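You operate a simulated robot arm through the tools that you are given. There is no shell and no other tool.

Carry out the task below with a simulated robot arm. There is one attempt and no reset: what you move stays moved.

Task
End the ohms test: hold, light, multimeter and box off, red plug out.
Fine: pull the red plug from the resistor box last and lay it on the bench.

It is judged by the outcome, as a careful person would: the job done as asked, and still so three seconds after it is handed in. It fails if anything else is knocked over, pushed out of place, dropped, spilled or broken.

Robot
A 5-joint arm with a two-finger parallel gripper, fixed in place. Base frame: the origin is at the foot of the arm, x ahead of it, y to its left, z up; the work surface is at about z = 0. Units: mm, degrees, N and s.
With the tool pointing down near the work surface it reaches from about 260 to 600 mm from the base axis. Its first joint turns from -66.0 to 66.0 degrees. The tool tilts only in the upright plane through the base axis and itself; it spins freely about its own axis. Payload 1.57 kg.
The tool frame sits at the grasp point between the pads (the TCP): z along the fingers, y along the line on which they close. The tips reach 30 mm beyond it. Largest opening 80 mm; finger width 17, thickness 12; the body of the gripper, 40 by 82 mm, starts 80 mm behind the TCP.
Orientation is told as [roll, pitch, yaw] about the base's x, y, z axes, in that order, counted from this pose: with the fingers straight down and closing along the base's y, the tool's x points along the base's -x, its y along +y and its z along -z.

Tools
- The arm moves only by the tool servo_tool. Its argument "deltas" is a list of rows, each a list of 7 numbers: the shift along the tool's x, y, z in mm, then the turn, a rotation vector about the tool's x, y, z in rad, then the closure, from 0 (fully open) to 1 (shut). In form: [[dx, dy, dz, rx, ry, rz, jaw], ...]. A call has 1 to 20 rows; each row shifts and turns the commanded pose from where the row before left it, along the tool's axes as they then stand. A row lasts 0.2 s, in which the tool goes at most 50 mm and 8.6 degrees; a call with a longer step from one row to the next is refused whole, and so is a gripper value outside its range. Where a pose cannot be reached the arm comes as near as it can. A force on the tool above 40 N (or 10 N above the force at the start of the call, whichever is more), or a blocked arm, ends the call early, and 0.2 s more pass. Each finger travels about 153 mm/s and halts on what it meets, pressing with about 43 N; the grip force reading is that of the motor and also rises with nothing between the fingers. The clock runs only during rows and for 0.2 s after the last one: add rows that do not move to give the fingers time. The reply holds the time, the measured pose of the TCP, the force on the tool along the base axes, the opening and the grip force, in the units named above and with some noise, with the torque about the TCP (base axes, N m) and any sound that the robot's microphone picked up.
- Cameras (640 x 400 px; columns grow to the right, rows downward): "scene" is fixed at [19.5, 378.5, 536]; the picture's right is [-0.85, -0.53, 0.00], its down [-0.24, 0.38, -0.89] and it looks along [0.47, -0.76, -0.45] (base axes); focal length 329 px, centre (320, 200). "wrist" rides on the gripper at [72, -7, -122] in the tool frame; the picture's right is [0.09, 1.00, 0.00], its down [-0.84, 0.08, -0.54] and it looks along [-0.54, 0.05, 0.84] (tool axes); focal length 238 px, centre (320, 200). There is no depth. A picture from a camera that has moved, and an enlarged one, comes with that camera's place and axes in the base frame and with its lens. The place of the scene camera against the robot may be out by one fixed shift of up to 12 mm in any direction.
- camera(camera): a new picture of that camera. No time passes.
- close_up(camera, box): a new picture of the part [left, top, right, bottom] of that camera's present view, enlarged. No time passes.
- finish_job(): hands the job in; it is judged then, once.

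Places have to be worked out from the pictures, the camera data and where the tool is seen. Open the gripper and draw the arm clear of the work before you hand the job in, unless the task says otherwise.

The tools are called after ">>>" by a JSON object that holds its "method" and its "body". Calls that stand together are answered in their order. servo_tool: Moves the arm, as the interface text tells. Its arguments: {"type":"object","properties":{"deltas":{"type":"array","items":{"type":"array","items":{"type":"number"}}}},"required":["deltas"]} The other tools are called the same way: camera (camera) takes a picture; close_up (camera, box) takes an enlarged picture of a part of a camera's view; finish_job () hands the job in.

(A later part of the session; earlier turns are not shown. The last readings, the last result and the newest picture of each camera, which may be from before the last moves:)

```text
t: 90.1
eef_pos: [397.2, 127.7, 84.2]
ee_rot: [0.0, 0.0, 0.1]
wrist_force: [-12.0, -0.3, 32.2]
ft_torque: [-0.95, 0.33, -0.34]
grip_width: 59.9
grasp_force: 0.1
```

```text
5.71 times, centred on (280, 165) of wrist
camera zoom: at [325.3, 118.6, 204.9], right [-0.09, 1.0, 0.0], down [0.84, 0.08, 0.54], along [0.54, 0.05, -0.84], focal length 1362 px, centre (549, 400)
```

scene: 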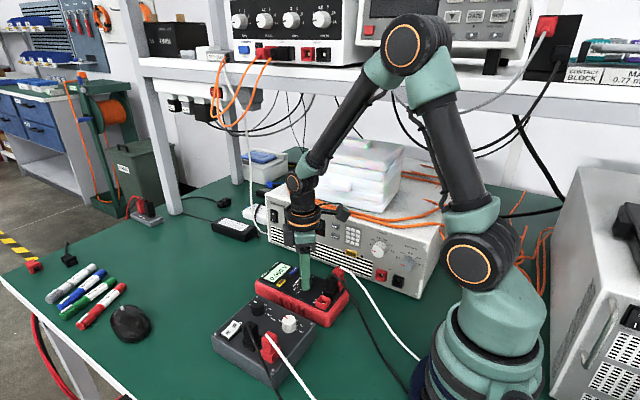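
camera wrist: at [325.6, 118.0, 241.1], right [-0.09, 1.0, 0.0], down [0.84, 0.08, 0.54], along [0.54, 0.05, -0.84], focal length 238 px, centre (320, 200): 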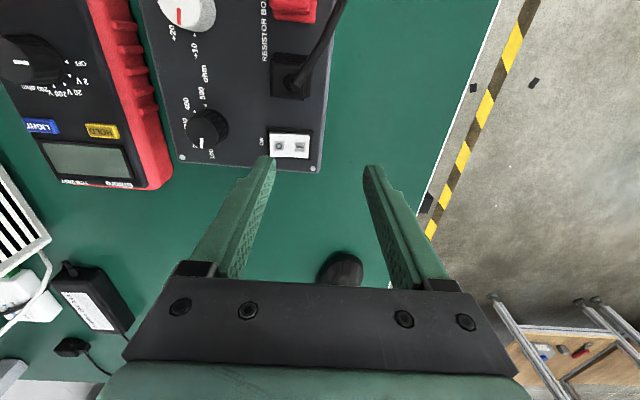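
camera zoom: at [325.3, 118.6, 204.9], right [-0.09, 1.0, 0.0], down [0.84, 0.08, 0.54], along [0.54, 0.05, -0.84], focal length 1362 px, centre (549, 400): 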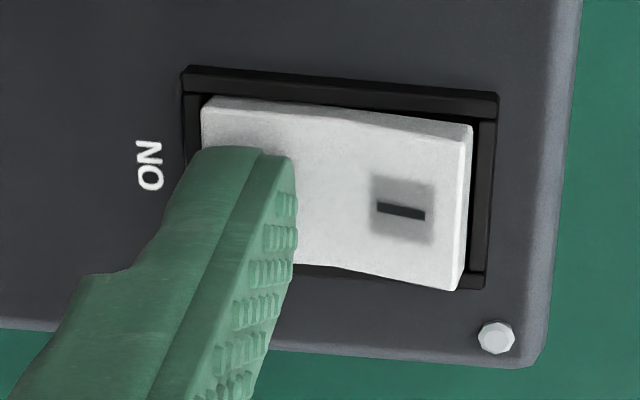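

The I end now stands raised and the O end is down against its stop, so the rocker has flipped. I lift off and check that it stays.

>>> {"method": "servo_tool", "body": {"deltas": [[0, 0, -1.5, 0, 0, 0, 0.25], [0, 0, -5, 0, 0, 0, 0.25], [0, 0, -15, 0, 0, 0, 0.25], [0, 0, -25, 0, 0, 0, 0.25], [0, 0, 0, 0, 0, 0, 0.25]]}}

>>> {"method": "close_up", "body": {"camera": "scene", "box": [220, 310, 270, 345]}}

>>> {"method": "close_up", "body": {"camera": "wrist", "box": [180, 80, 360, 200]}}

>>> {"method": "close_up", "body": {"camera": "scene", "box": [200, 250, 360, 350]}}

```text
t: 91.3
eef_pos: [398.2, 127.3, 128.3]
ee_rot: [0.0, 0.0, 0.1]
wrist_force: [0.3, -0.5, -0.1]
ft_torque: [0.0, 0.0, 0.03]
grip_width: 59.8
grasp_force: 0.0
```

```text
11.43 times, centred on (245, 328) of scene
camera zoom: at [19.5, 378.5, 536.0], right [-0.85, -0.53, 0.0], down [-0.24, 0.38, -0.89], along [0.47, -0.76, -0.45], focal length 3764 px, centre (1177, -1257)
```

zoom: 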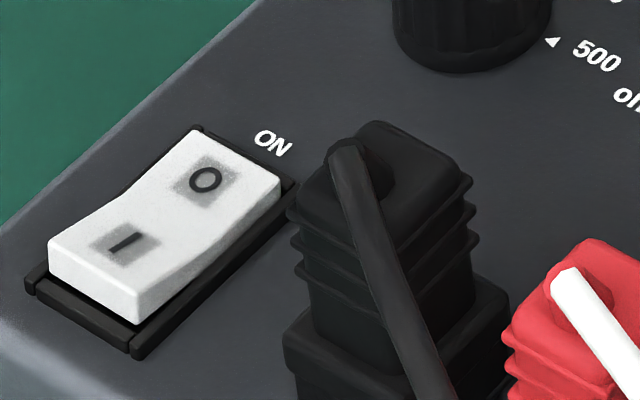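

```text
3.33 times, centred on (270, 140) of wrist
camera zoom: at [326.0, 118.8, 250.2], right [-0.09, 1.0, 0.0], down [0.84, 0.08, 0.54], along [0.54, 0.05, -0.84], focal length 794 px, centre (487, 400)
```

zoom: 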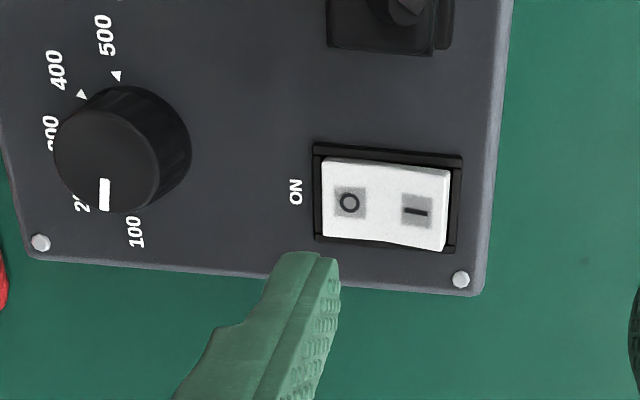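

```text
4.00 times, centred on (280, 300) of scene
camera zoom: at [19.5, 378.5, 536.0], right [-0.85, -0.53, 0.0], down [-0.24, 0.38, -0.89], along [0.47, -0.76, -0.45], focal length 1317 px, centre (480, -200)
```

zoom: 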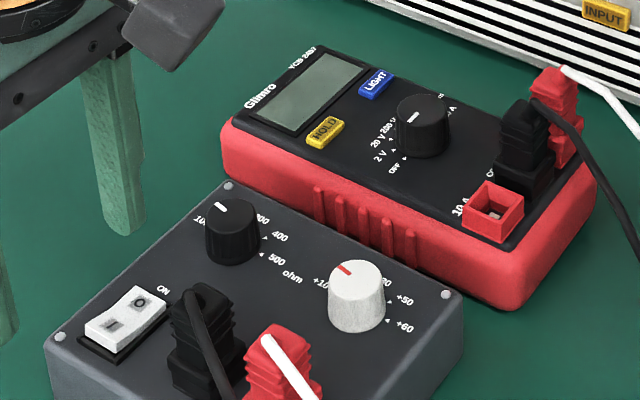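

The box switch rests with O down: box OFF. Now I move up and back to get a good view of the red plug and its cable before gripping it.

>>> {"method": "servo_tool", "body": {"deltas": [[0, 0, -30, 0, 0, 0, 0.25], [0, 0, -35, 0, 0, 0, 0.25], [0, 0, -35, 0, 0, 0, 0.25], [27, -9, 0, 0, 0, 0, 0.25], [27, -9, 0, 0, 0, 0, 0], [27, -9, 0, 0, 0, 0, 0], [27, -9, 0, 0, 0, 0, 0], [0, 0, 0, 0, 0, 0, 0]]}}

>>> {"method": "camera", "body": {"camera": "wrist"}}

>>> {"method": "close_up", "body": {"camera": "wrist", "box": [260, 60, 420, 180]}}

>>> {"method": "camera", "body": {"camera": "scene"}}

>>> {"method": "close_up", "body": {"camera": "scene", "box": [220, 310, 350, 400]}}

```text
t: 93.1
eef_pos: [289.3, 90.9, 227.6]
ee_rot: [0.0, 0.1, 0.0]
wrist_force: [-0.6, -0.2, 1.0]
ft_torque: [0.0, 0.0, 0.01]
grip_width: 79.9
grasp_force: 0.0
```

```text
taken
camera wrist: at [218.0, 82.3, 350.0], right [-0.09, 1.0, 0.0], down [0.84, 0.08, 0.54], along [0.54, 0.05, -0.84], focal length 238 px, centre (320, 200)
```

wrist: 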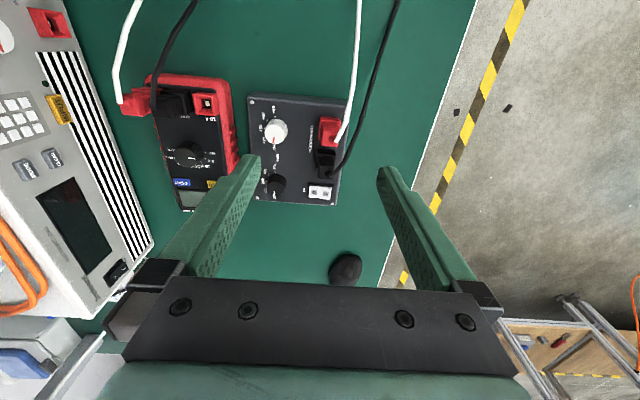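

```text
3.33 times, centred on (340, 120) of wrist
camera zoom: at [218.0, 82.3, 350.0], right [-0.09, 1.0, 0.0], down [0.84, 0.08, 0.54], along [0.54, 0.05, -0.84], focal length 794 px, centre (253, 467)
```

zoom: 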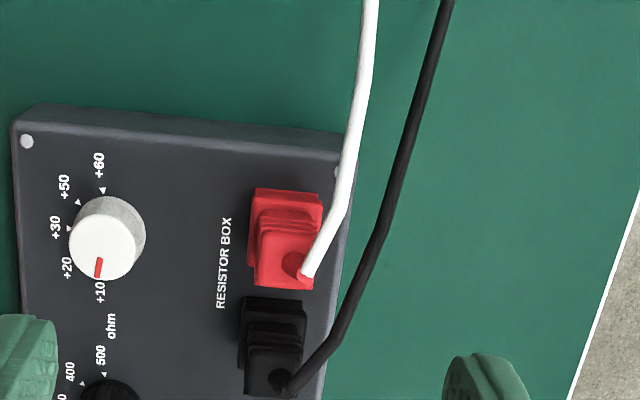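

```text
taken
```

scene: 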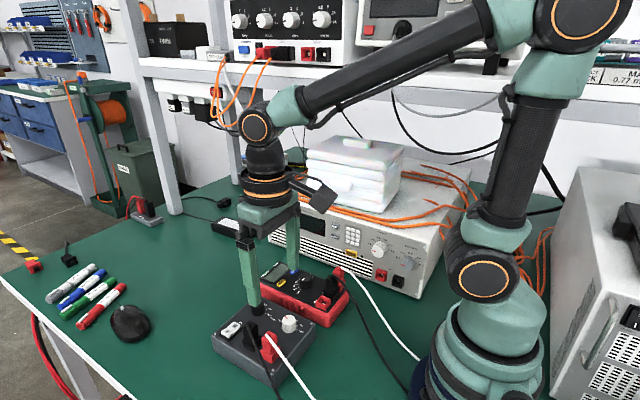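

```text
4.44 times, centred on (285, 355) of scene
camera zoom: at [19.5, 378.4, 536.0], right [-0.85, -0.53, 0.0], down [-0.24, 0.38, -0.89], along [0.47, -0.76, -0.45], focal length 1464 px, centre (476, -489)
```

zoom: 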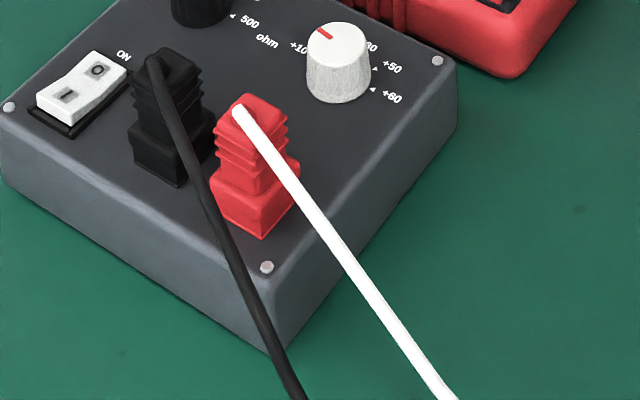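

The plug stands at about (302,105) with its top near z=97; the cable leaves it toward -x, so gripping along y keeps both fingers clear of the cable and the black plug. I move above it with jaws at 60 mm and check alignment.

>>> {"method": "servo_tool", "body": {"deltas": [[-7.5, 7.5, 20, 0, 0, 0, 0.25], [-7.5, 7.5, 20, 0, 0, 0, 0.25], [0, 0, 20, 0, 0, 0, 0.25], [0, 0, 17, 0, 0, 0, 0.25], [0, 0, 0, 0, 0, 0, 0.25]]}}

>>> {"method": "camera", "body": {"camera": "wrist"}}

>>> {"method": "close_up", "body": {"camera": "wrist", "box": [240, 80, 400, 200]}}

>>> {"method": "close_up", "body": {"camera": "scene", "box": [210, 280, 350, 390]}}

```text
t: 94.3
eef_pos: [305.8, 106.0, 151.5]
ee_rot: [0.0, 0.0, 0.0]
wrist_force: [0.4, 0.0, -0.1]
ft_torque: [0.04, -0.02, -0.01]
grip_width: 59.9
grasp_force: 0.1
```

```text
taken
camera wrist: at [233.2, 97.1, 273.2], right [-0.09, 1.0, 0.0], down [0.84, 0.08, 0.54], along [0.54, 0.05, -0.84], focal length 238 px, centre (320, 200)
```

wrist: 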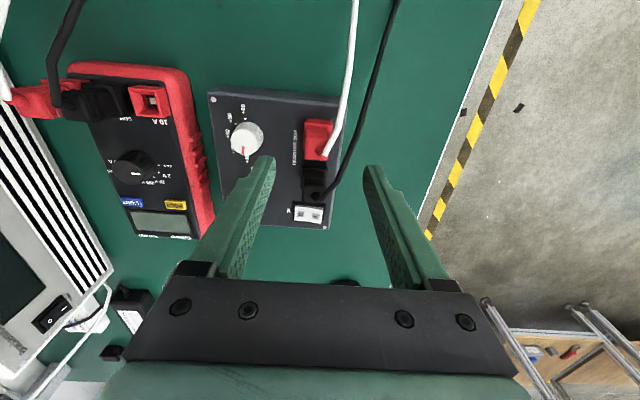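

```text
3.33 times, centred on (320, 140) of wrist
camera zoom: at [233.2, 97.1, 273.2], right [-0.09, 1.0, 0.0], down [0.84, 0.08, 0.54], along [0.54, 0.05, -0.84], focal length 794 px, centre (320, 400)
```

zoom: 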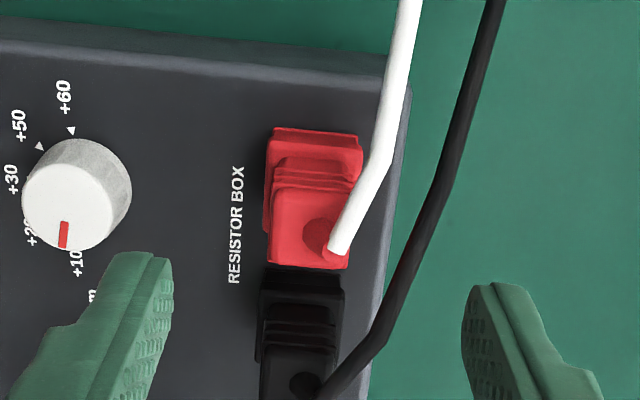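

```text
3.64 times, centred on (280, 335) of scene
camera zoom: at [19.5, 378.5, 536.0], right [-0.85, -0.53, 0.0], down [-0.24, 0.38, -0.89], along [0.47, -0.76, -0.45], focal length 1198 px, centre (466, -291)
```

zoom: 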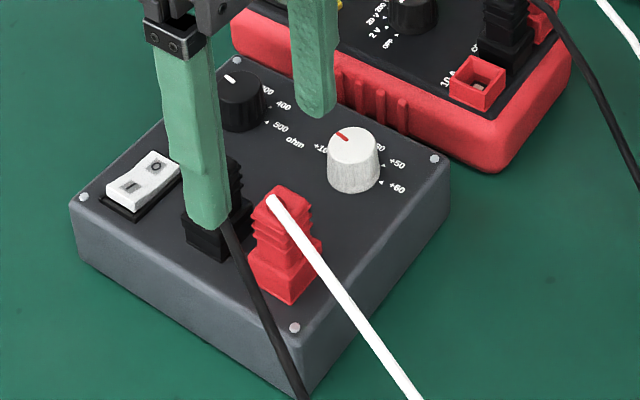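

The plug's axis is at about (299,101); the tool needs to move about 4.4 mm toward -x and 3 mm toward -y, keeping a small bias away from the cable. I shift and descend until the tips flank the top of the plug.

>>> {"method": "servo_tool", "body": {"deltas": [[4.4, -2.9, 0, 0, 0, 0, 0.25], [0, 0, 12, 0, 0, 0, 0.25], [0, 0, 12, 0, 0, 0, 0.25], [0, 0, 10, 0, 0, 0, 0.25], [0, 0, 0, 0, 0, 0, 0.25]]}}

>>> {"method": "close_up", "body": {"camera": "wrist", "box": [240, 80, 400, 200]}}

>>> {"method": "close_up", "body": {"camera": "scene", "box": [210, 280, 350, 390]}}

```text
t: 95.5
eef_pos: [301.8, 101.4, 116.3]
ee_rot: [-0.1, 0.1, 0.1]
wrist_force: [0.5, 0.1, 0.8]
ft_torque: [0.01, 0.0, 0.03]
grip_width: 60.2
grasp_force: 0.0
```

```text
3.33 times, centred on (320, 140) of wrist
camera zoom: at [229.5, 94.0, 239.6], right [-0.09, 1.0, 0.0], down [0.84, 0.08, 0.54], along [0.54, 0.05, -0.84], focal length 794 px, centre (320, 400)
```

zoom: 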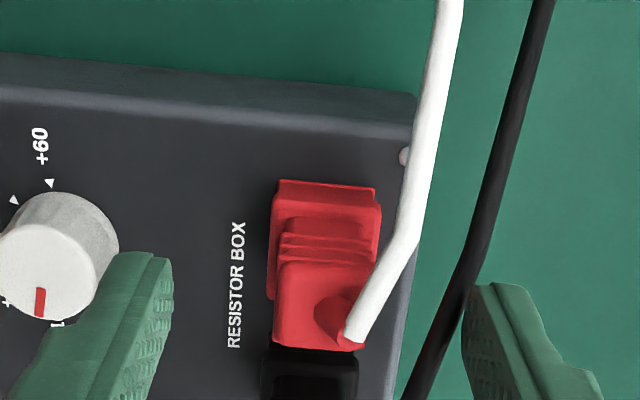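

```text
3.64 times, centred on (280, 335) of scene
camera zoom: at [19.5, 378.5, 536.0], right [-0.85, -0.53, 0.0], down [-0.24, 0.38, -0.89], along [0.47, -0.76, -0.45], focal length 1198 px, centre (466, -291)
```

zoom: 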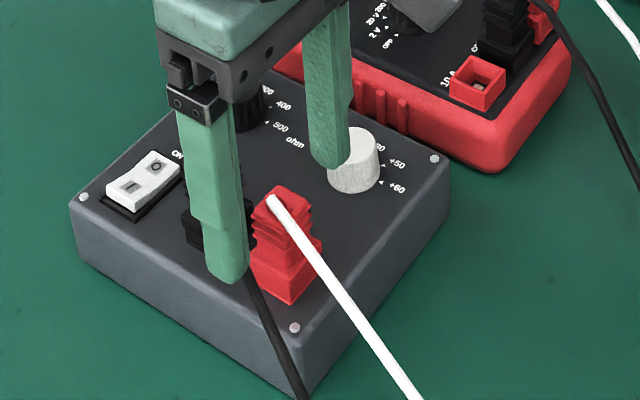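

Good that I checked: the black cable runs just inside the +y finger, so closing along y would trap it. I'll rise and look at gripping along x instead (one finger in the gap between the two plugs, the other on the base side); first a closer look at those gaps.

>>> {"method": "servo_tool", "body": {"deltas": [[0, 0, -12, 0, 0, 0, 0.25], [0, 0, -20, 0, 0, 0, 0.25], [0, 0, -25, 0, 0, 0, 0.25], [0, 0, 0, 0, 0, 0, 0.25]]}}

>>> {"method": "close_up", "body": {"camera": "scene", "box": [245, 325, 295, 365]}}

>>> {"method": "close_up", "body": {"camera": "wrist", "box": [270, 80, 390, 180]}}

```text
t: 96.5
eef_pos: [299.7, 103.9, 175.2]
ee_rot: [0.0, 0.1, 0.1]
wrist_force: [-1.1, -0.3, -0.5]
ft_torque: [-0.03, -0.02, 0.0]
grip_width: 59.9
grasp_force: 0.1
```

```text
10.00 times, centred on (270, 345) of scene
camera zoom: at [19.5, 378.5, 536.0], right [-0.85, -0.53, 0.0], down [-0.24, 0.38, -0.89], along [0.47, -0.76, -0.45], focal length 3293 px, centre (820, -1250)
```

zoom: 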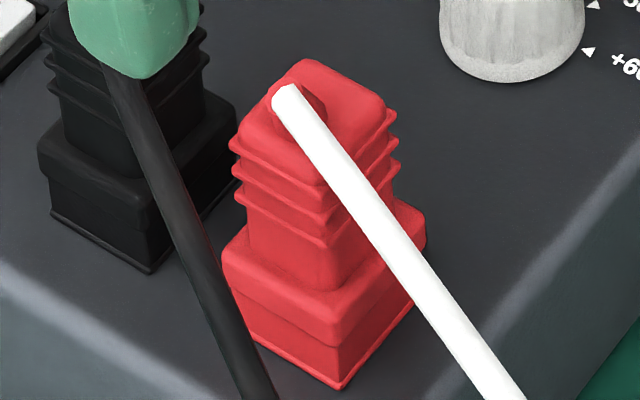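

```text
4.00 times, centred on (330, 130) of wrist
camera zoom: at [227.9, 95.4, 296.9], right [-0.09, 1.0, 0.0], down [0.84, 0.08, 0.54], along [0.54, 0.05, -0.84], focal length 953 px, centre (280, 480)
```

zoom: 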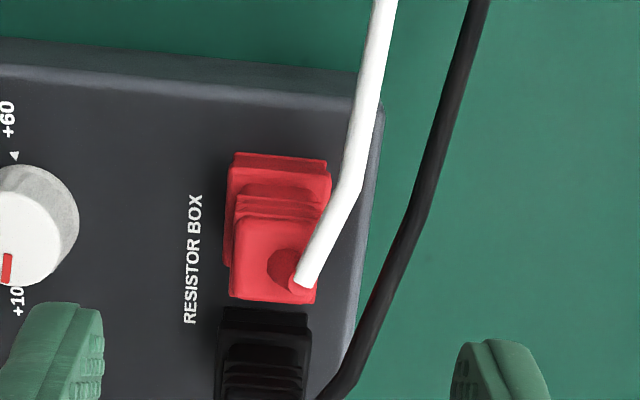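

I'll grip the narrower ribbed boot along x, staying above the wider base blocks, where there is about 20 mm between the two boots. I turn the gripper 90° (camera to the -y side, away from the cables) at this safe height and re-measure.

>>> {"method": "servo_tool", "body": {"deltas": [[0, 0, 0, 0, 0, -0.1428, 0.3], [0, 0, 0, 0, 0, -0.1428, 0.4], [0, 0, 0, 0, 0, -0.1428, 0.5], [0, 0, 0, 0, 0, -0.1428, 0.5], [0, 0, 0, 0, 0, -0.1428, 0.5], [0, 0, 0, 0, 0, -0.1428, 0.5], [0, 0, 0, 0, 0, -0.1428, 0.5], [0, 0, 0, 0, 0, -0.1428, 0.5], [0, 0, 0, 0, 0, -0.1428, 0.5], [0, 0, 0, 0, 0, -0.1428, 0.5], [0, 0, 0, 0, 0, -0.1428, 0.5], [0, 0, 0, 0, 0, 0, 0.5]]}}

>>> {"method": "camera", "body": {"camera": "wrist"}}

>>> {"method": "close_up", "body": {"camera": "wrist", "box": [250, 80, 390, 190]}}

```text
t: 99.1
eef_pos: [301.7, 102.3, 174.0]
ee_rot: [0.0, -0.1, 90.2]
wrist_force: [1.0, 0.4, -0.3]
ft_torque: [-0.01, -0.02, -0.02]
grip_width: 40.1
grasp_force: 0.0
```

```text
taken
camera wrist: at [308.1, 29.3, 296.0], right [-1.0, -0.1, 0.0], down [-0.08, 0.84, 0.54], along [-0.05, 0.54, -0.84], focal length 238 px, centre (320, 200)
```

wrist: 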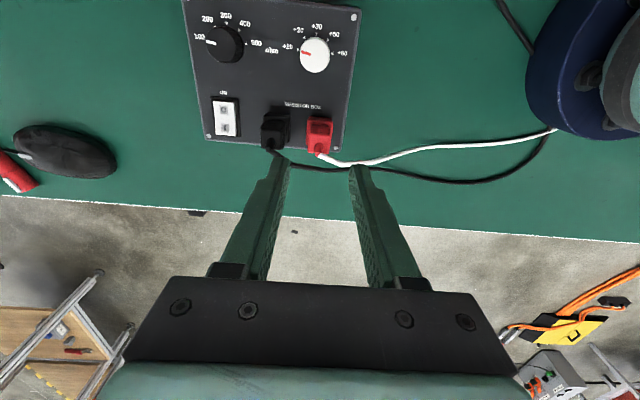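

```text
3.64 times, centred on (320, 135) of wrist
camera zoom: at [308.1, 29.3, 296.0], right [-1.0, -0.1, 0.0], down [-0.08, 0.84, 0.54], along [-0.05, 0.54, -0.84], focal length 867 px, centre (320, 436)
```

zoom: 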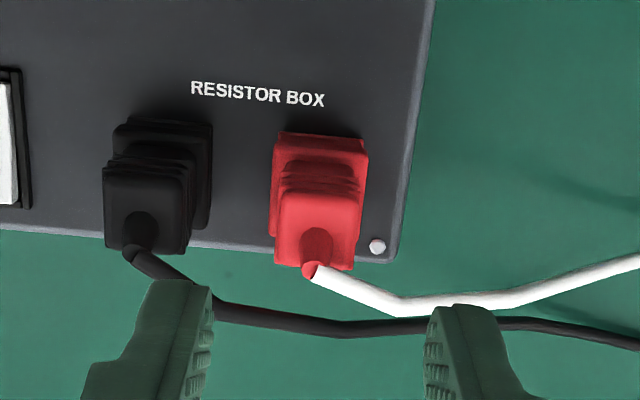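

Combining both viewpoints fixes the plug top at (302,101,90), and the tool axis is already on it. I bias 2.5 mm toward -y for cable clearance, set the jaws to about 26 mm, and descend to just above the plug.

>>> {"method": "servo_tool", "body": {"deltas": [[2.5, -0.3, 0, 0, 0, 0, 0.6], [0, 0, 15, 0, 0, 0, 0.675], [0, 0, 15, 0, 0, 0, 0.675], [0, 0, 13, 0, 0, 0, 0.675], [0, 0, 0, 0, 0, 0, 0.675]]}}

>>> {"method": "close_up", "body": {"camera": "wrist", "box": [250, 80, 390, 190]}}

>>> {"method": "close_up", "body": {"camera": "scene", "box": [230, 300, 310, 370]}}

```text
t: 100.3
eef_pos: [302.5, 99.8, 130.5]
ee_rot: [0.1, 0.0, 90.1]
wrist_force: [-0.1, 0.2, -0.2]
ft_torque: [-0.01, 0.01, 0.02]
grip_width: 26.1
grasp_force: 0.0
```

```text
3.64 times, centred on (320, 135) of wrist
camera zoom: at [308.3, 26.0, 253.2], right [-1.0, -0.09, 0.0], down [-0.08, 0.84, 0.54], along [-0.05, 0.54, -0.84], focal length 867 px, centre (320, 436)
```

zoom: 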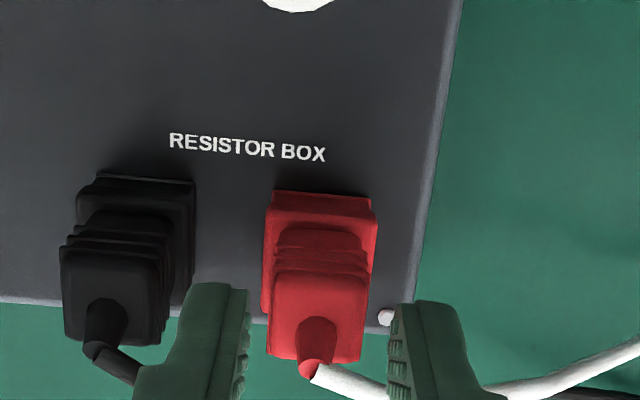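

```text
5.71 times, centred on (270, 335) of scene
camera zoom: at [19.5, 378.5, 536.0], right [-0.85, -0.53, 0.0], down [-0.24, 0.38, -0.89], along [0.47, -0.76, -0.45], focal length 1882 px, centre (606, -571)
```

zoom: 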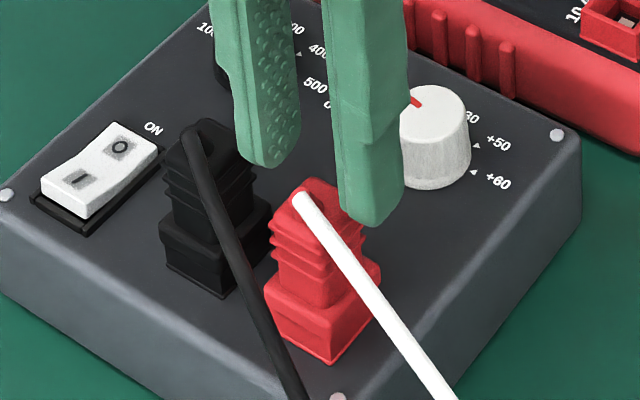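

The fingers straddle the red boot symmetrically, with the cables about 9 mm clear. I lower the tips beside the boot to about z=69, staying above the base block.

>>> {"method": "servo_tool", "body": {"deltas": [[0, 0, 6, 0, 0, 0, 0.675], [0, 0, 6, 0, 0, 0, 0.675], [0, 0, 6, 0, 0, 0, 0.675], [0, 0, 6, 0, 0, 0, 0.675], [0, 0, 5, 0, 0, 0, 0.675], [0, 0, 0, 0, 0, 0, 0.675]]}}

>>> {"method": "close_up", "body": {"camera": "wrist", "box": [250, 80, 390, 190]}}

>>> {"method": "close_up", "body": {"camera": "scene", "box": [230, 300, 310, 370]}}

```text
t: 101.7
eef_pos: [302.1, 100.1, 102.1]
ee_rot: [-0.1, 0.0, 90.1]
wrist_force: [0.3, 1.0, 0.0]
ft_torque: [-0.02, -0.01, 0.01]
grip_width: 25.9
grasp_force: 0.1
```

```text
3.64 times, centred on (320, 135) of wrist
camera zoom: at [308.1, 27.3, 223.8], right [-1.0, -0.09, 0.0], down [-0.08, 0.84, 0.54], along [-0.05, 0.54, -0.84], focal length 867 px, centre (320, 436)
```

zoom: 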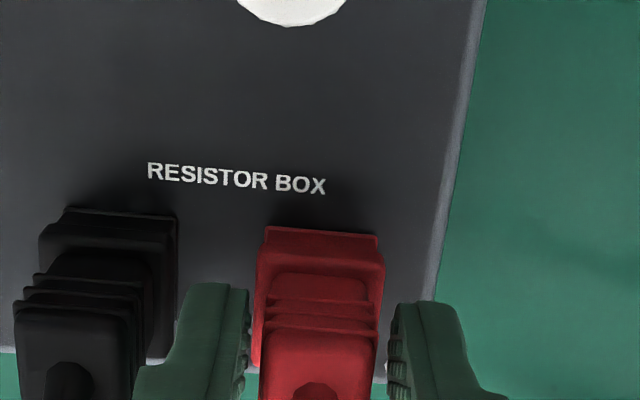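

```text
5.71 times, centred on (270, 335) of scene
camera zoom: at [19.5, 378.5, 536.0], right [-0.85, -0.53, 0.0], down [-0.24, 0.38, -0.89], along [0.47, -0.76, -0.45], focal length 1882 px, centre (606, -571)
```

zoom: 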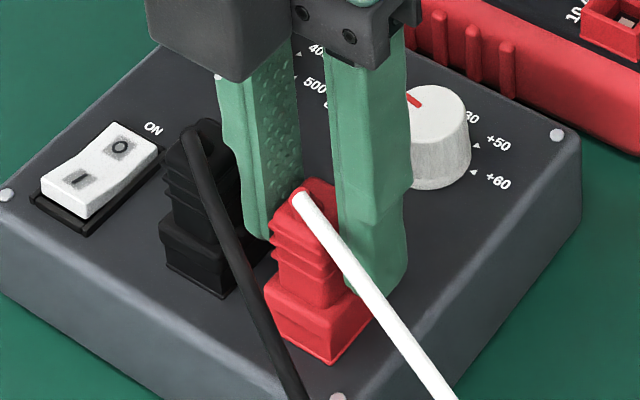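

The tips flank the boot above the base block with the cables clear. Everything else is off, so I close gently on the plug.

>>> {"method": "servo_tool", "body": {"deltas": [[0, 0, 0, 0, 0, 0, 0.7], [0, 0, 0, 0, 0, 0, 0.72], [0, 0, 0, 0, 0, 0, 0.74], [0, 0, 0, 0, 0, 0, 0.76], [0, 0, 0, 0, 0, 0, 0.78], [0, 0, 0, 0, 0, 0, 0.8], [0, 0, 0, 0, 0, 0, 0.82], [0, 0, 0, 0, 0, 0, 0.82]]}}

>>> {"method": "close_up", "body": {"camera": "scene", "box": [230, 300, 310, 370]}}

```text
t: 103.5
eef_pos: [301.7, 101.8, 101.4]
ee_rot: [0.0, 0.0, 90.1]
wrist_force: [5.6, -1.7, -2.8]
ft_torque: [-0.04, -0.16, -0.01]
grip_width: 17.7
grasp_force: 32.8
```

```text
5.71 times, centred on (270, 335) of scene
camera zoom: at [19.5, 378.5, 536.0], right [-0.85, -0.53, 0.0], down [-0.24, 0.38, -0.89], along [0.47, -0.76, -0.45], focal length 1882 px, centre (606, -571)
```

zoom: 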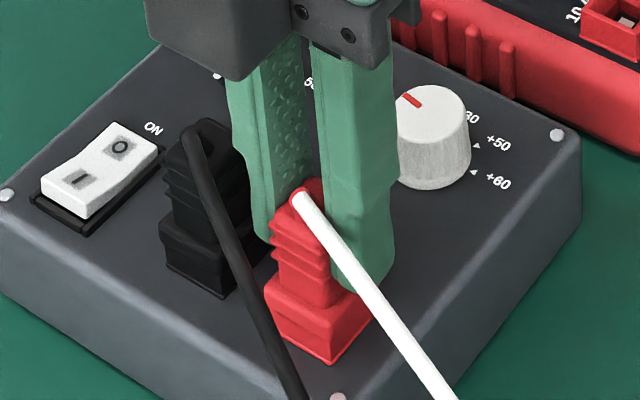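

Gripped at 17.7 mm. I relieve the 5.6 N side force, firm up the grip, and start pulling straight up in small steps.

>>> {"method": "servo_tool", "body": {"deltas": [[0, -0.3, 0, 0, 0, 0, 0.95], [0, 0, 0, 0, 0, 0, 0.95], [0, 0, -0.5, 0, 0, 0, 0.95], [0, 0, -0.5, 0, 0, 0, 0.95], [0, 0, -0.5, 0, 0, 0, 0.95]]}}

>>> {"method": "close_up", "body": {"camera": "scene", "box": [230, 300, 310, 370]}}

```text
t: 104.7
eef_pos: [300.3, 98.8, 104.0]
ee_rot: [0.0, 0.0, 90.1]
wrist_force: [-0.6, 0.1, -0.6]
ft_torque: [-0.02, 0.03, 0.0]
grip_width: 17.6
grasp_force: 32.4
```

```text
5.71 times, centred on (270, 335) of scene
camera zoom: at [19.5, 378.5, 536.0], right [-0.85, -0.53, 0.0], down [-0.24, 0.38, -0.89], along [0.47, -0.76, -0.45], focal length 1882 px, centre (606, -571)
```

zoom: 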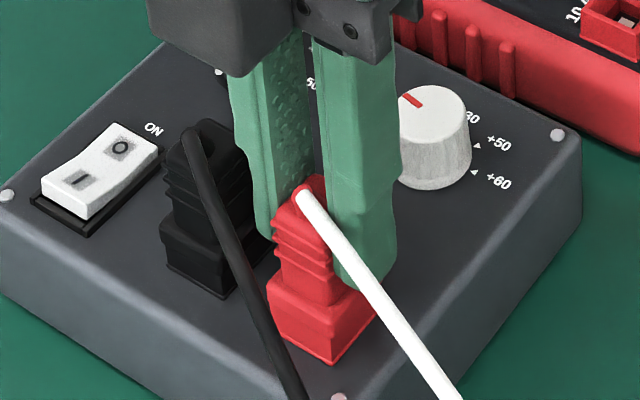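

Pull force is nearly zero, so either it slides easily or is starting to come out. I pull another 10 mm and check that the box stays put.

>>> {"method": "servo_tool", "body": {"deltas": [[0, 0, -1, 0, 0, 0, 0.95], [0, 0, -2, 0, 0, 0, 0.95], [0, 0, -2, 0, 0, 0, 0.95], [0, 0, -2.5, 0, 0, 0, 0.95], [0, 0, -2.5, 0, 0, 0, 0.95]]}}

>>> {"method": "close_up", "body": {"camera": "scene", "box": [230, 290, 310, 370]}}

>>> {"method": "close_up", "body": {"camera": "wrist", "box": [250, 80, 390, 190]}}

```text
t: 105.9
eef_pos: [300.4, 101.1, 112.9]
ee_rot: [0.0, 0.0, 90.1]
wrist_force: [0.4, 0.3, -0.5]
ft_torque: [0.0, 0.01, -0.01]
grip_width: 17.5
grasp_force: 32.5
```

```text
5.00 times, centred on (270, 330) of scene
camera zoom: at [19.5, 378.5, 536.0], right [-0.85, -0.53, 0.0], down [-0.24, 0.38, -0.89], along [0.47, -0.76, -0.45], focal length 1647 px, centre (570, -450)
```

zoom: 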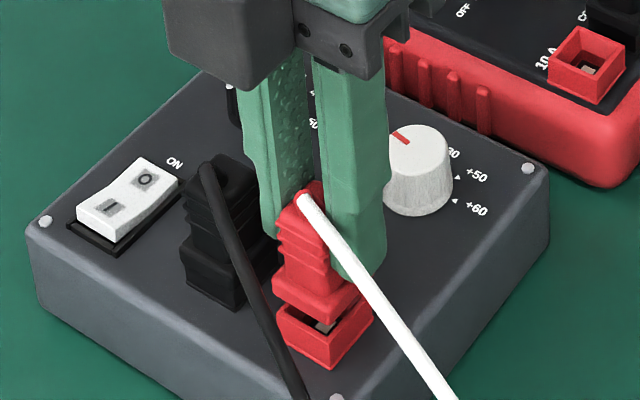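

```text
3.64 times, centred on (320, 135) of wrist
camera zoom: at [307.4, 27.0, 235.7], right [-1.0, -0.09, 0.0], down [-0.08, 0.84, 0.54], along [-0.05, 0.54, -0.84], focal length 867 px, centre (320, 436)
```

zoom: 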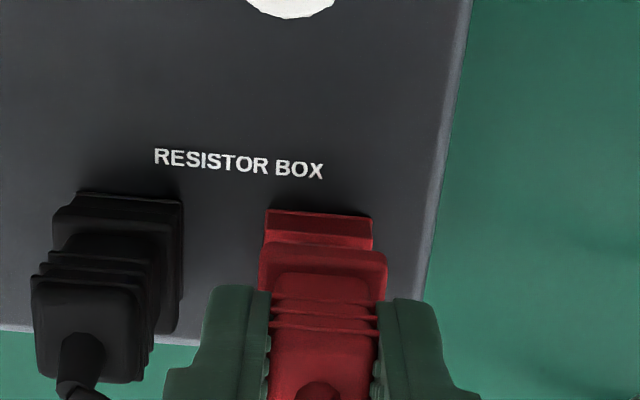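

The plug is sliding out of its socket and the box is undisturbed. I continue upward another 45 mm to bring the pin fully clear.

>>> {"method": "servo_tool", "body": {"deltas": [[0, 0, -4, 0, 0, 0, 0.95], [0, 0, -5, 0, 0, 0, 0.95], [0, 0, -6, 0, 0, 0, 0.95], [0, 0, -8, 0, 0, 0, 0.95], [0, 0, -10, 0, 0, 0, 0.95], [0, 0, -12, 0, 0, 0, 0.95], [0, 0, 0, 0, 0, 0, 0.95]]}}

>>> {"method": "camera", "body": {"camera": "scene"}}

>>> {"method": "close_up", "body": {"camera": "scene", "box": [210, 260, 330, 370]}}

>>> {"method": "camera", "body": {"camera": "wrist"}}

```text
t: 107.5
eef_pos: [300.4, 99.0, 158.9]
ee_rot: [0.0, 0.0, 90.1]
wrist_force: [0.1, -0.2, 0.2]
ft_torque: [0.01, 0.01, 0.01]
grip_width: 18.0
grasp_force: 31.9
```

```text
taken
```

scene: 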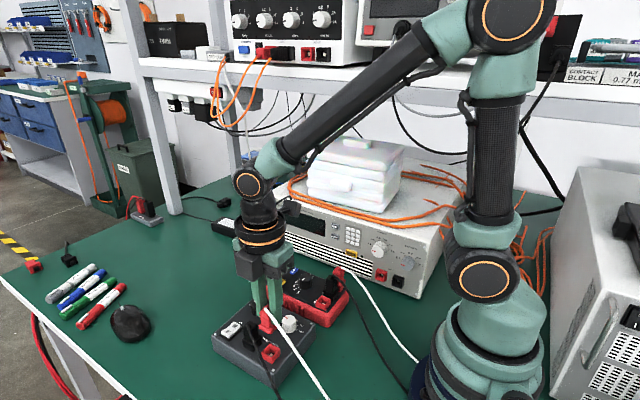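

```text
3.64 times, centred on (270, 315) of scene
camera zoom: at [19.5, 378.5, 536.0], right [-0.85, -0.53, 0.0], down [-0.24, 0.38, -0.89], along [0.47, -0.76, -0.45], focal length 1198 px, centre (502, -218)
```

zoom: 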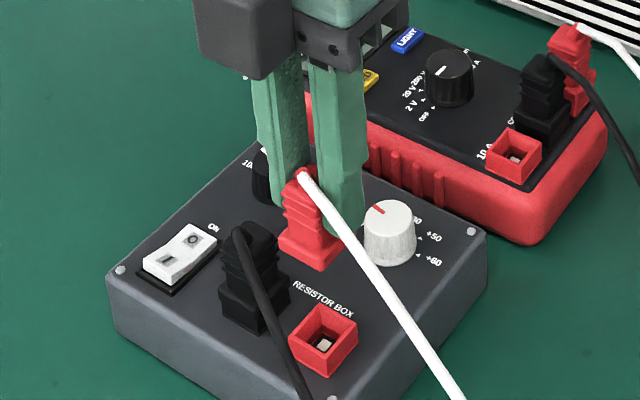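

```text
taken
camera wrist: at [307.5, 25.5, 281.2], right [-1.0, -0.09, 0.0], down [-0.08, 0.84, 0.54], along [-0.05, 0.54, -0.84], focal length 238 px, centre (320, 200)
```

wrist: 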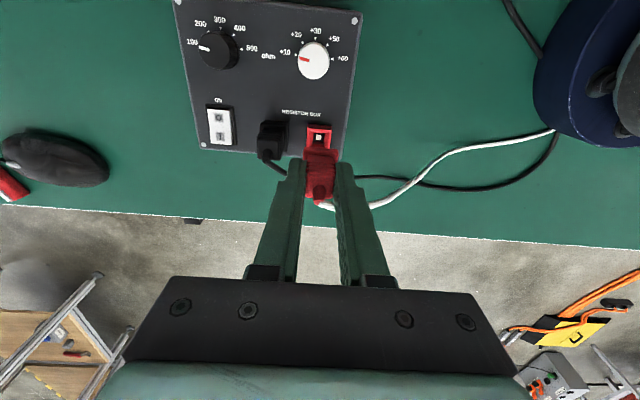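

The red plug is fully out and the box hasn't moved. I'll carry it over the free bench on the +y side of the box, raising it a little and staying above the cables.

>>> {"method": "servo_tool", "body": {"deltas": [[0, 0, -12, 0, 0, 0, 0.95], [-16, -10, -3, 0, 0, 0, 0.95], [-16, -10, 0, 0, 0, 0, 0.95], [-16, -10, 0, 0, 0, 0, 0.95], [-16, -10, 0, 0, 0, 0, 0.95], [-16, -10, 0, 0, 0, 0, 0.95], [0, 0, 0, 0, 0, 0, 0.95]]}}

>>> {"method": "camera", "body": {"camera": "scene"}}

>>> {"method": "close_up", "body": {"camera": "scene", "box": [180, 230, 340, 400]}}

>>> {"method": "camera", "body": {"camera": "wrist"}}

```text
t: 109.1
eef_pos: [349.4, 179.6, 174.7]
ee_rot: [0.1, -0.1, 90.2]
wrist_force: [-0.4, -0.7, -0.6]
ft_torque: [0.02, 0.0, 0.06]
grip_width: 17.7
grasp_force: 32.7
```

```text
taken
```

scene: 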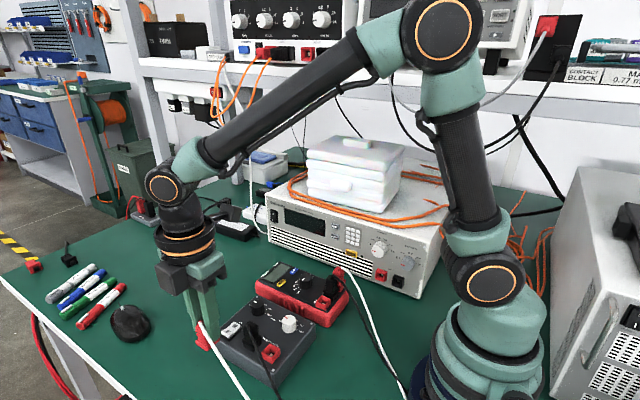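

```text
2.35 times, centred on (260, 315) of scene
camera zoom: at [19.5, 378.5, 536.0], right [-0.85, -0.53, 0.0], down [-0.24, 0.38, -0.89], along [0.47, -0.76, -0.45], focal length 775 px, centre (461, -71)
```

zoom: 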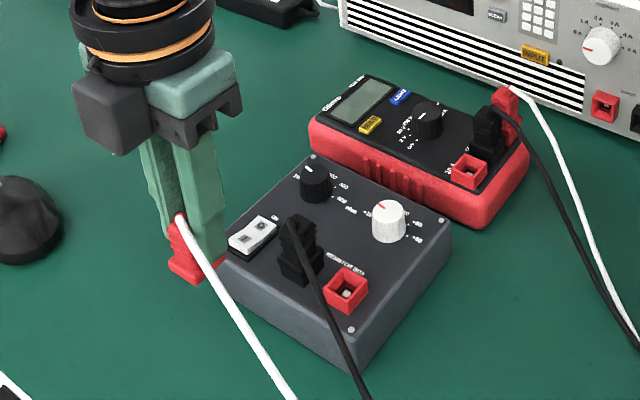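

```text
taken
camera wrist: at [355.6, 106.4, 296.4], right [-1.0, -0.09, 0.0], down [-0.08, 0.84, 0.54], along [-0.05, 0.54, -0.84], focal length 238 px, centre (320, 200)
```

wrist: 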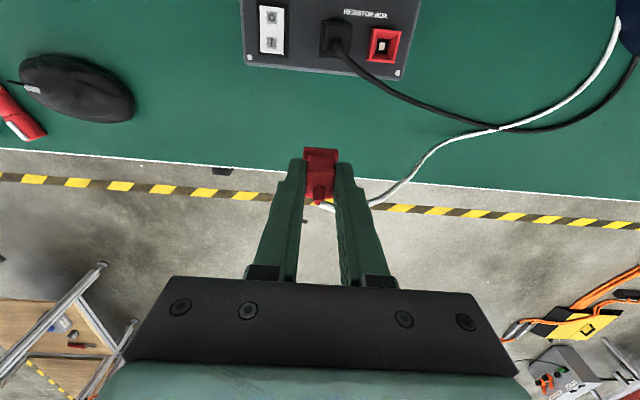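

The plug hangs cleanly over open bench (edge is about 80 mm further out). I now spin the tool so its closing axis is square to the radial plane with the camera on the outer side, so that I can tilt the plug down to lay it.

>>> {"method": "servo_tool", "body": {"deltas": [[0, 0, 0, 0, 0, -0.136, 0.95], [0, 0, 0, 0, 0, -0.136, 0.95], [0, 0, 0, 0, 0, -0.136, 0.95], [0, 0, 0, 0, 0, -0.136, 0.95], [0, 0, 0, 0, 0, -0.136, 0.95], [0, 0, 0, 0, 0, -0.136, 0.95], [0, 0, 0, 0, 0, -0.136, 0.95], [0, 0, 0, 0, 0, -0.136, 0.95], [0, 0, 0, 0, 0, -0.136, 0.95], [0, 0, 0, 0, 0, -0.136, 0.95], [0, 0, 0, 0, 0, -0.136, 0.95], [0, 0, 0, 0, 0, -0.136, 0.95], [0, 0, 0, 0, 0, -0.136, 0.95], [0, 0, 0, 0, 0, -0.136, 0.95], [0, 0, 0, 0, 0, -0.136, 0.95], [0, 0, 0, 0, 0, 0, 0.95]]}}

>>> {"method": "camera", "body": {"camera": "scene"}}

>>> {"method": "camera", "body": {"camera": "wrist"}}

```text
t: 112.5
eef_pos: [328.0, 220.2, 174.0]
ee_rot: [0.0, 0.0, -153.7]
wrist_force: [-0.1, 0.8, 0.0]
ft_torque: [-0.03, 0.01, 0.02]
grip_width: 17.6
grasp_force: 32.2
out of reach, approached as far as the arm can: row 15
```

```text
taken
```

scene: 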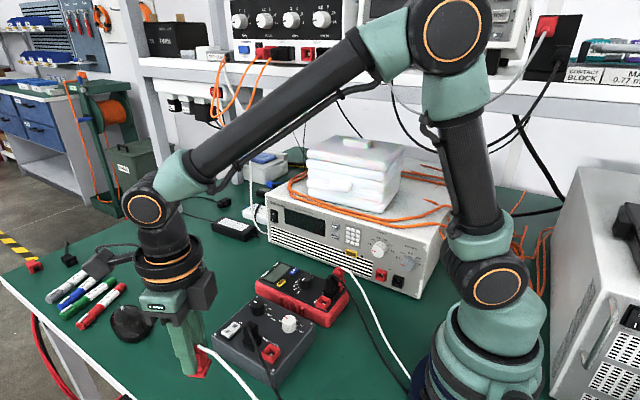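

```text
taken
camera wrist: at [388.2, 255.0, 295.4], right [0.52, -0.85, 0.0], down [-0.72, -0.44, 0.54], along [-0.46, -0.28, -0.84], focal length 238 px, centre (320, 200)
```

wrist: 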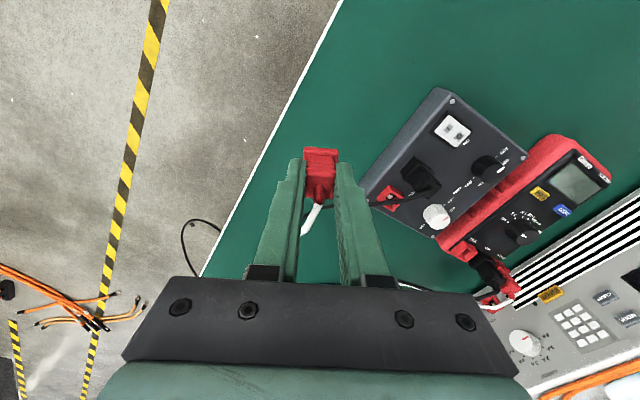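

The wrist roll hit its limit there and the arm compromised by shifting the tool to (328,220), closer to the bench edge. I rotate back about 10° so the pose is reachable again and check where it ends up.

>>> {"method": "servo_tool", "body": {"deltas": [[0, 0, 0, 0, 0, 0.06, 0.95], [0, 0, 0, 0, 0, 0.06, 0.95], [0, 0, 0, 0, 0, 0.06, 0.95], [0, 0, 0, 0, 0, 0, 0.95], [0, 0, 0, 0, 0, 0, 0.95]]}}

>>> {"method": "camera", "body": {"camera": "scene"}}

```text
t: 113.7
eef_pos: [328.5, 219.0, 173.7]
ee_rot: [0.0, 0.0, -163.4]
wrist_force: [0.1, -0.1, -0.5]
ft_torque: [0.01, 0.0, -0.04]
grip_width: 17.8
grasp_force: 32.4
```

```text
taken
```

scene: 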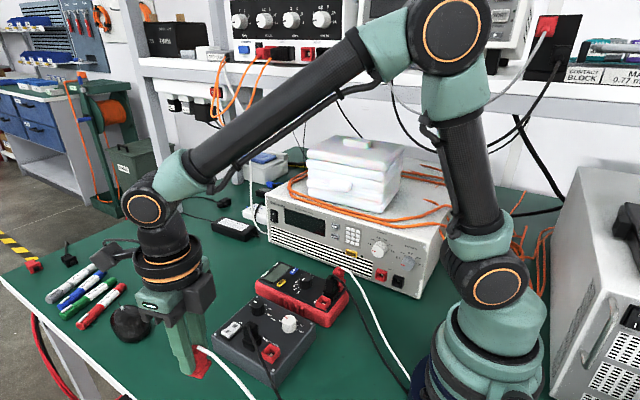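

The tool is at (328,219) with the plug secure. I shift inward to about (345,203), a spot that keeps the tilted gripper clear of the box and the plug well inside the bench edge, and begin tilting the plug outward by 18° as a test.

>>> {"method": "servo_tool", "body": {"deltas": [[5.6, 10, 0, 0, 0, -0.035, 0.95], [5.6, 10, 0, 0, 0, -0.035, 0.95], [0, 0, 0, 0, 0, 0, 0.95], [0, 0, 0, 0.0182, 0.1031, 0, 0.95], [0, 0, 0, 0.0182, 0.1031, 0, 0.95], [0, 0, 0, 0.0182, 0.1031, 0, 0.95], [0, 0, 0, 0, 0, 0, 0.95]]}}

>>> {"method": "camera", "body": {"camera": "scene"}}

>>> {"method": "camera", "body": {"camera": "wrist"}}

```text
t: 115.3
eef_pos: [344.2, 203.8, 172.9]
ee_rot: [-3.2, 17.8, -159.9]
wrist_force: [0.1, 0.6, -0.4]
ft_torque: [-0.03, 0.0, 0.01]
grip_width: 17.7
grasp_force: 32.3
```

```text
taken
```

scene: 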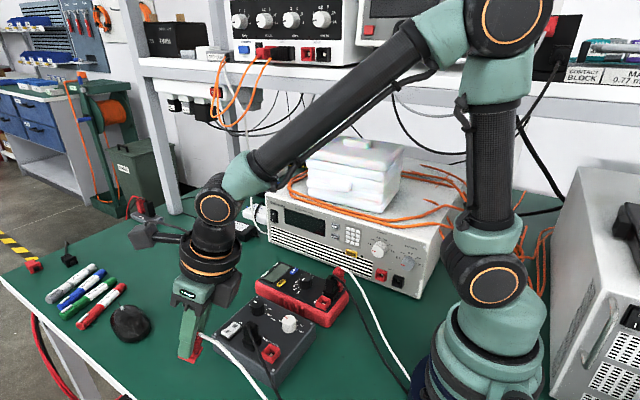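

```text
taken
camera wrist: at [373.6, 211.7, 311.8], right [0.44, -0.9, -0.02], down [-0.86, -0.43, 0.26], along [-0.24, -0.09, -0.97], focal length 238 px, centre (320, 200)
```

wrist: 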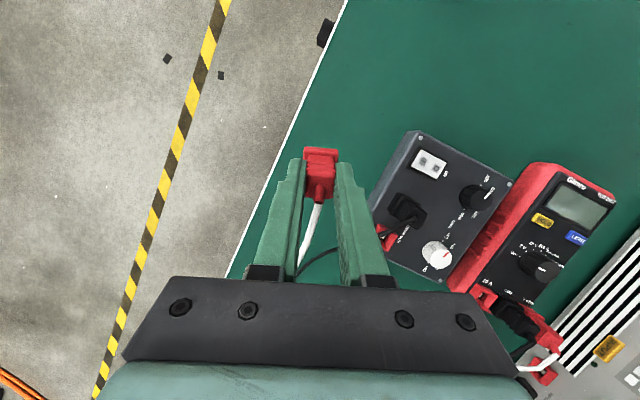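

Tilting works, with everything clear. I tilt a further 27° to about 45° at this height.

>>> {"method": "servo_tool", "body": {"deltas": [[0, 0, 0, 0.0164, 0.0928, 0, 0.95], [0, 0, 0, 0.0164, 0.0928, 0, 0.95], [0, 0, 0, 0.0164, 0.0928, 0, 0.95], [0, 0, 0, 0.0164, 0.0928, 0, 0.95], [0, 0, 0, 0.0164, 0.0928, 0, 0.95], [0, 0, 0, 0, 0, 0, 0.95]]}}

>>> {"method": "camera", "body": {"camera": "scene"}}

>>> {"method": "camera", "body": {"camera": "wrist"}}

```text
t: 116.7
eef_pos: [344.7, 204.0, 173.9]
ee_rot: [-9.8, 44.2, -163.3]
wrist_force: [0.0, -0.3, 0.2]
ft_torque: [0.02, -0.02, 0.01]
grip_width: 17.5
grasp_force: 32.2
```

```text
taken
```

scene: 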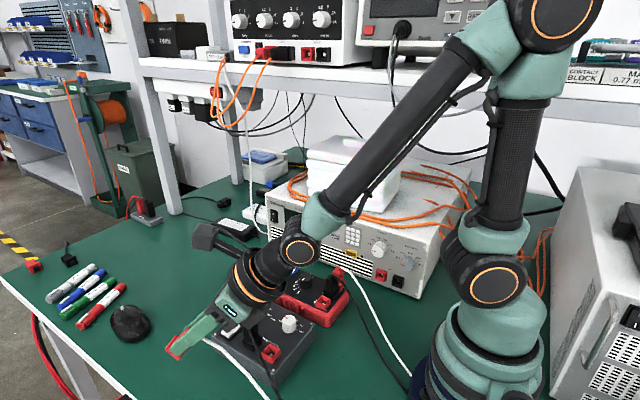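

```text
taken
camera wrist: at [316.9, 178.8, 311.1], right [0.46, -0.89, -0.06], down [-0.87, -0.44, -0.21], along [0.16, 0.15, -0.98], focal length 238 px, centre (320, 200)
```

wrist: 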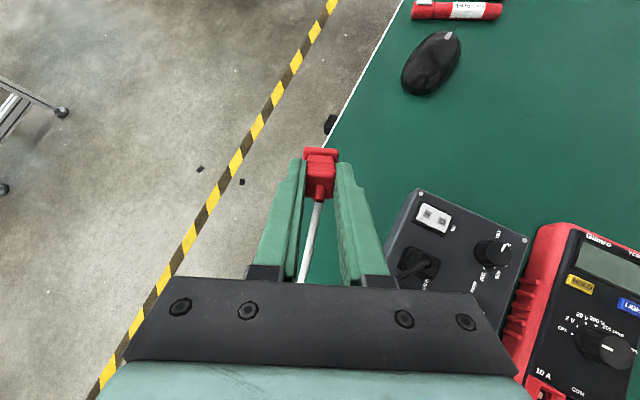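

The plug is tilted 44°. To keep the gripper body clear of the black cable when I lower it, I shift the tool about 25 mm further out in +x (to about (370,205)) before descending.

>>> {"method": "servo_tool", "body": {"deltas": [[8.85, 4.55, 7.8, -0.0097, 0.0017, 0.01, 0.95], [8.85, 4.55, 7.8, -0.0097, 0.0017, 0.01, 0.95], [0, 0, 0, 0, 0, 0, 0.95]]}}

>>> {"method": "camera", "body": {"camera": "wrist"}}

```text
t: 117.5
eef_pos: [370.2, 203.9, 173.3]
ee_rot: [-9.9, 44.1, -165.0]
wrist_force: [0.1, -0.5, 0.4]
ft_torque: [0.04, 0.01, 0.03]
grip_width: 17.5
grasp_force: 31.6
```

```text
taken
camera wrist: at [340.9, 180.2, 310.5], right [0.43, -0.9, -0.06], down [-0.89, -0.41, -0.21], along [0.16, 0.14, -0.98], focal length 238 px, centre (320, 200)
```

wrist: 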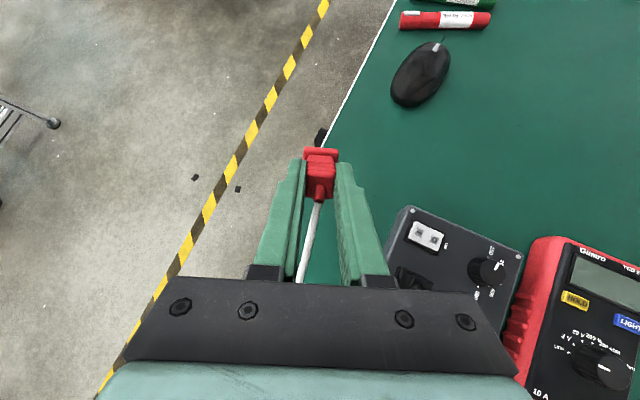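

The tool is at (370,204,173) with the plug tilted. I lower straight down about 110 mm (in base coordinates) in moderate steps and check.

>>> {"method": "servo_tool", "body": {"deltas": [[-13.8, 2.4, 14.2, 0, 0, 0, 0.95], [-13.8, 2.4, 14.2, 0, 0, 0, 0.95], [-13.8, 2.4, 14.2, 0, 0, 0, 0.95], [-13.8, 2.4, 14.2, 0, 0, 0, 0.95], [-6.9, 1.2, 7.1, 0, 0, 0, 0.95], [0, 0, 0, 0, 0, 0, 0.95]]}}

>>> {"method": "camera", "body": {"camera": "scene"}}

>>> {"method": "close_up", "body": {"camera": "scene", "box": [150, 260, 310, 400]}}

>>> {"method": "camera", "body": {"camera": "wrist"}}

```text
t: 118.9
eef_pos: [370.3, 202.8, 85.1]
ee_rot: [-9.8, 44.2, -165.0]
wrist_force: [-1.0, -0.3, 0.0]
ft_torque: [0.01, 0.01, -0.01]
grip_width: 17.5
grasp_force: 32.9
```

```text
taken
```

scene: 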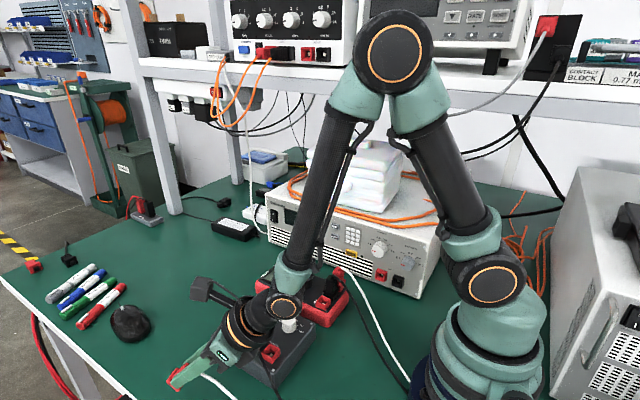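

```text
2.86 times, centred on (230, 330) of scene
camera zoom: at [19.5, 378.5, 536.0], right [-0.85, -0.53, 0.0], down [-0.24, 0.38, -0.89], along [0.47, -0.76, -0.45], focal length 941 px, centre (577, -171)
```

zoom: 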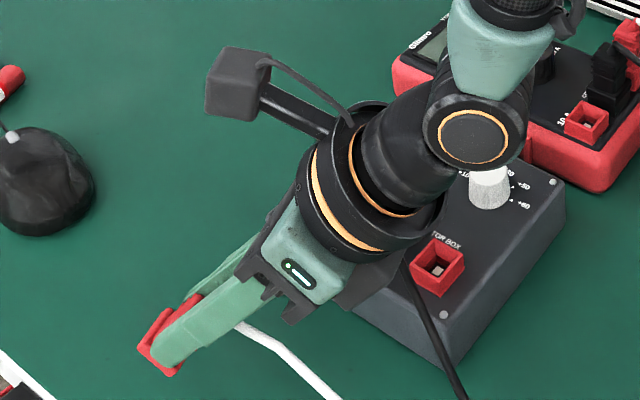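

```text
taken
camera wrist: at [341.7, 180.8, 222.2], right [0.43, -0.9, -0.06], down [-0.89, -0.41, -0.21], along [0.16, 0.14, -0.98], focal length 238 px, centre (320, 200)
```

wrist: 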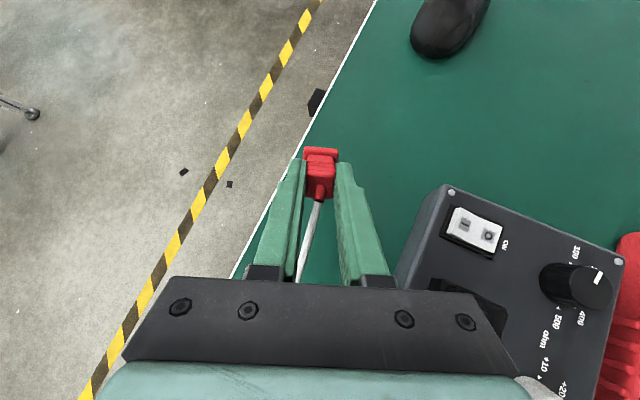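

Projecting the bench edge puts it at about y=250, so I'd like more margin. I shift about 9 mm inward and ease the tilt to about 40°, which also raises the gripper body relative to the black cable.

>>> {"method": "servo_tool", "body": {"deltas": [[-0.15, 4.5, -0.9, -0.0159, -0.0371, 0.0093, 0.95], [-0.15, 4.5, -0.9, -0.0159, -0.0371, 0.0093, 0.95], [0, 0, 0, 0, 0, 0, 0.95]]}}

>>> {"method": "close_up", "body": {"camera": "scene", "box": [150, 260, 310, 400]}}

>>> {"method": "camera", "body": {"camera": "wrist"}}

```text
t: 119.7
eef_pos: [371.8, 195.7, 83.6]
ee_rot: [-8.5, 39.7, -165.5]
wrist_force: [0.0, -0.7, -0.4]
ft_torque: [0.0, 0.0, 0.0]
grip_width: 17.6
grasp_force: 32.2
```

```text
2.86 times, centred on (230, 330) of scene
camera zoom: at [19.5, 378.5, 536.0], right [-0.85, -0.53, 0.0], down [-0.24, 0.38, -0.89], along [0.47, -0.76, -0.45], focal length 941 px, centre (577, -171)
```

zoom: 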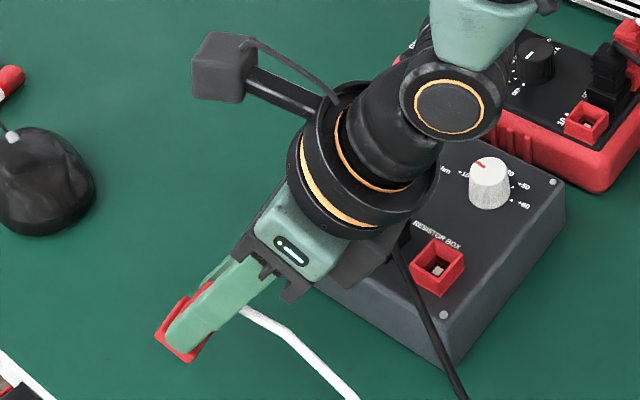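

```text
taken
camera wrist: at [353.4, 177.2, 223.8], right [0.41, -0.91, -0.05], down [-0.91, -0.4, -0.13], along [0.1, 0.1, -0.99], focal length 238 px, centre (320, 200)
```

wrist: 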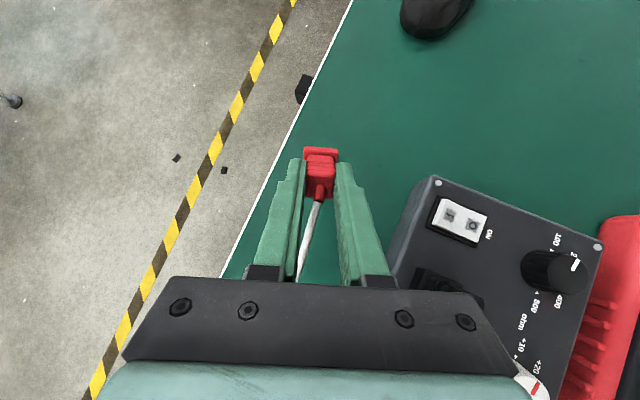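

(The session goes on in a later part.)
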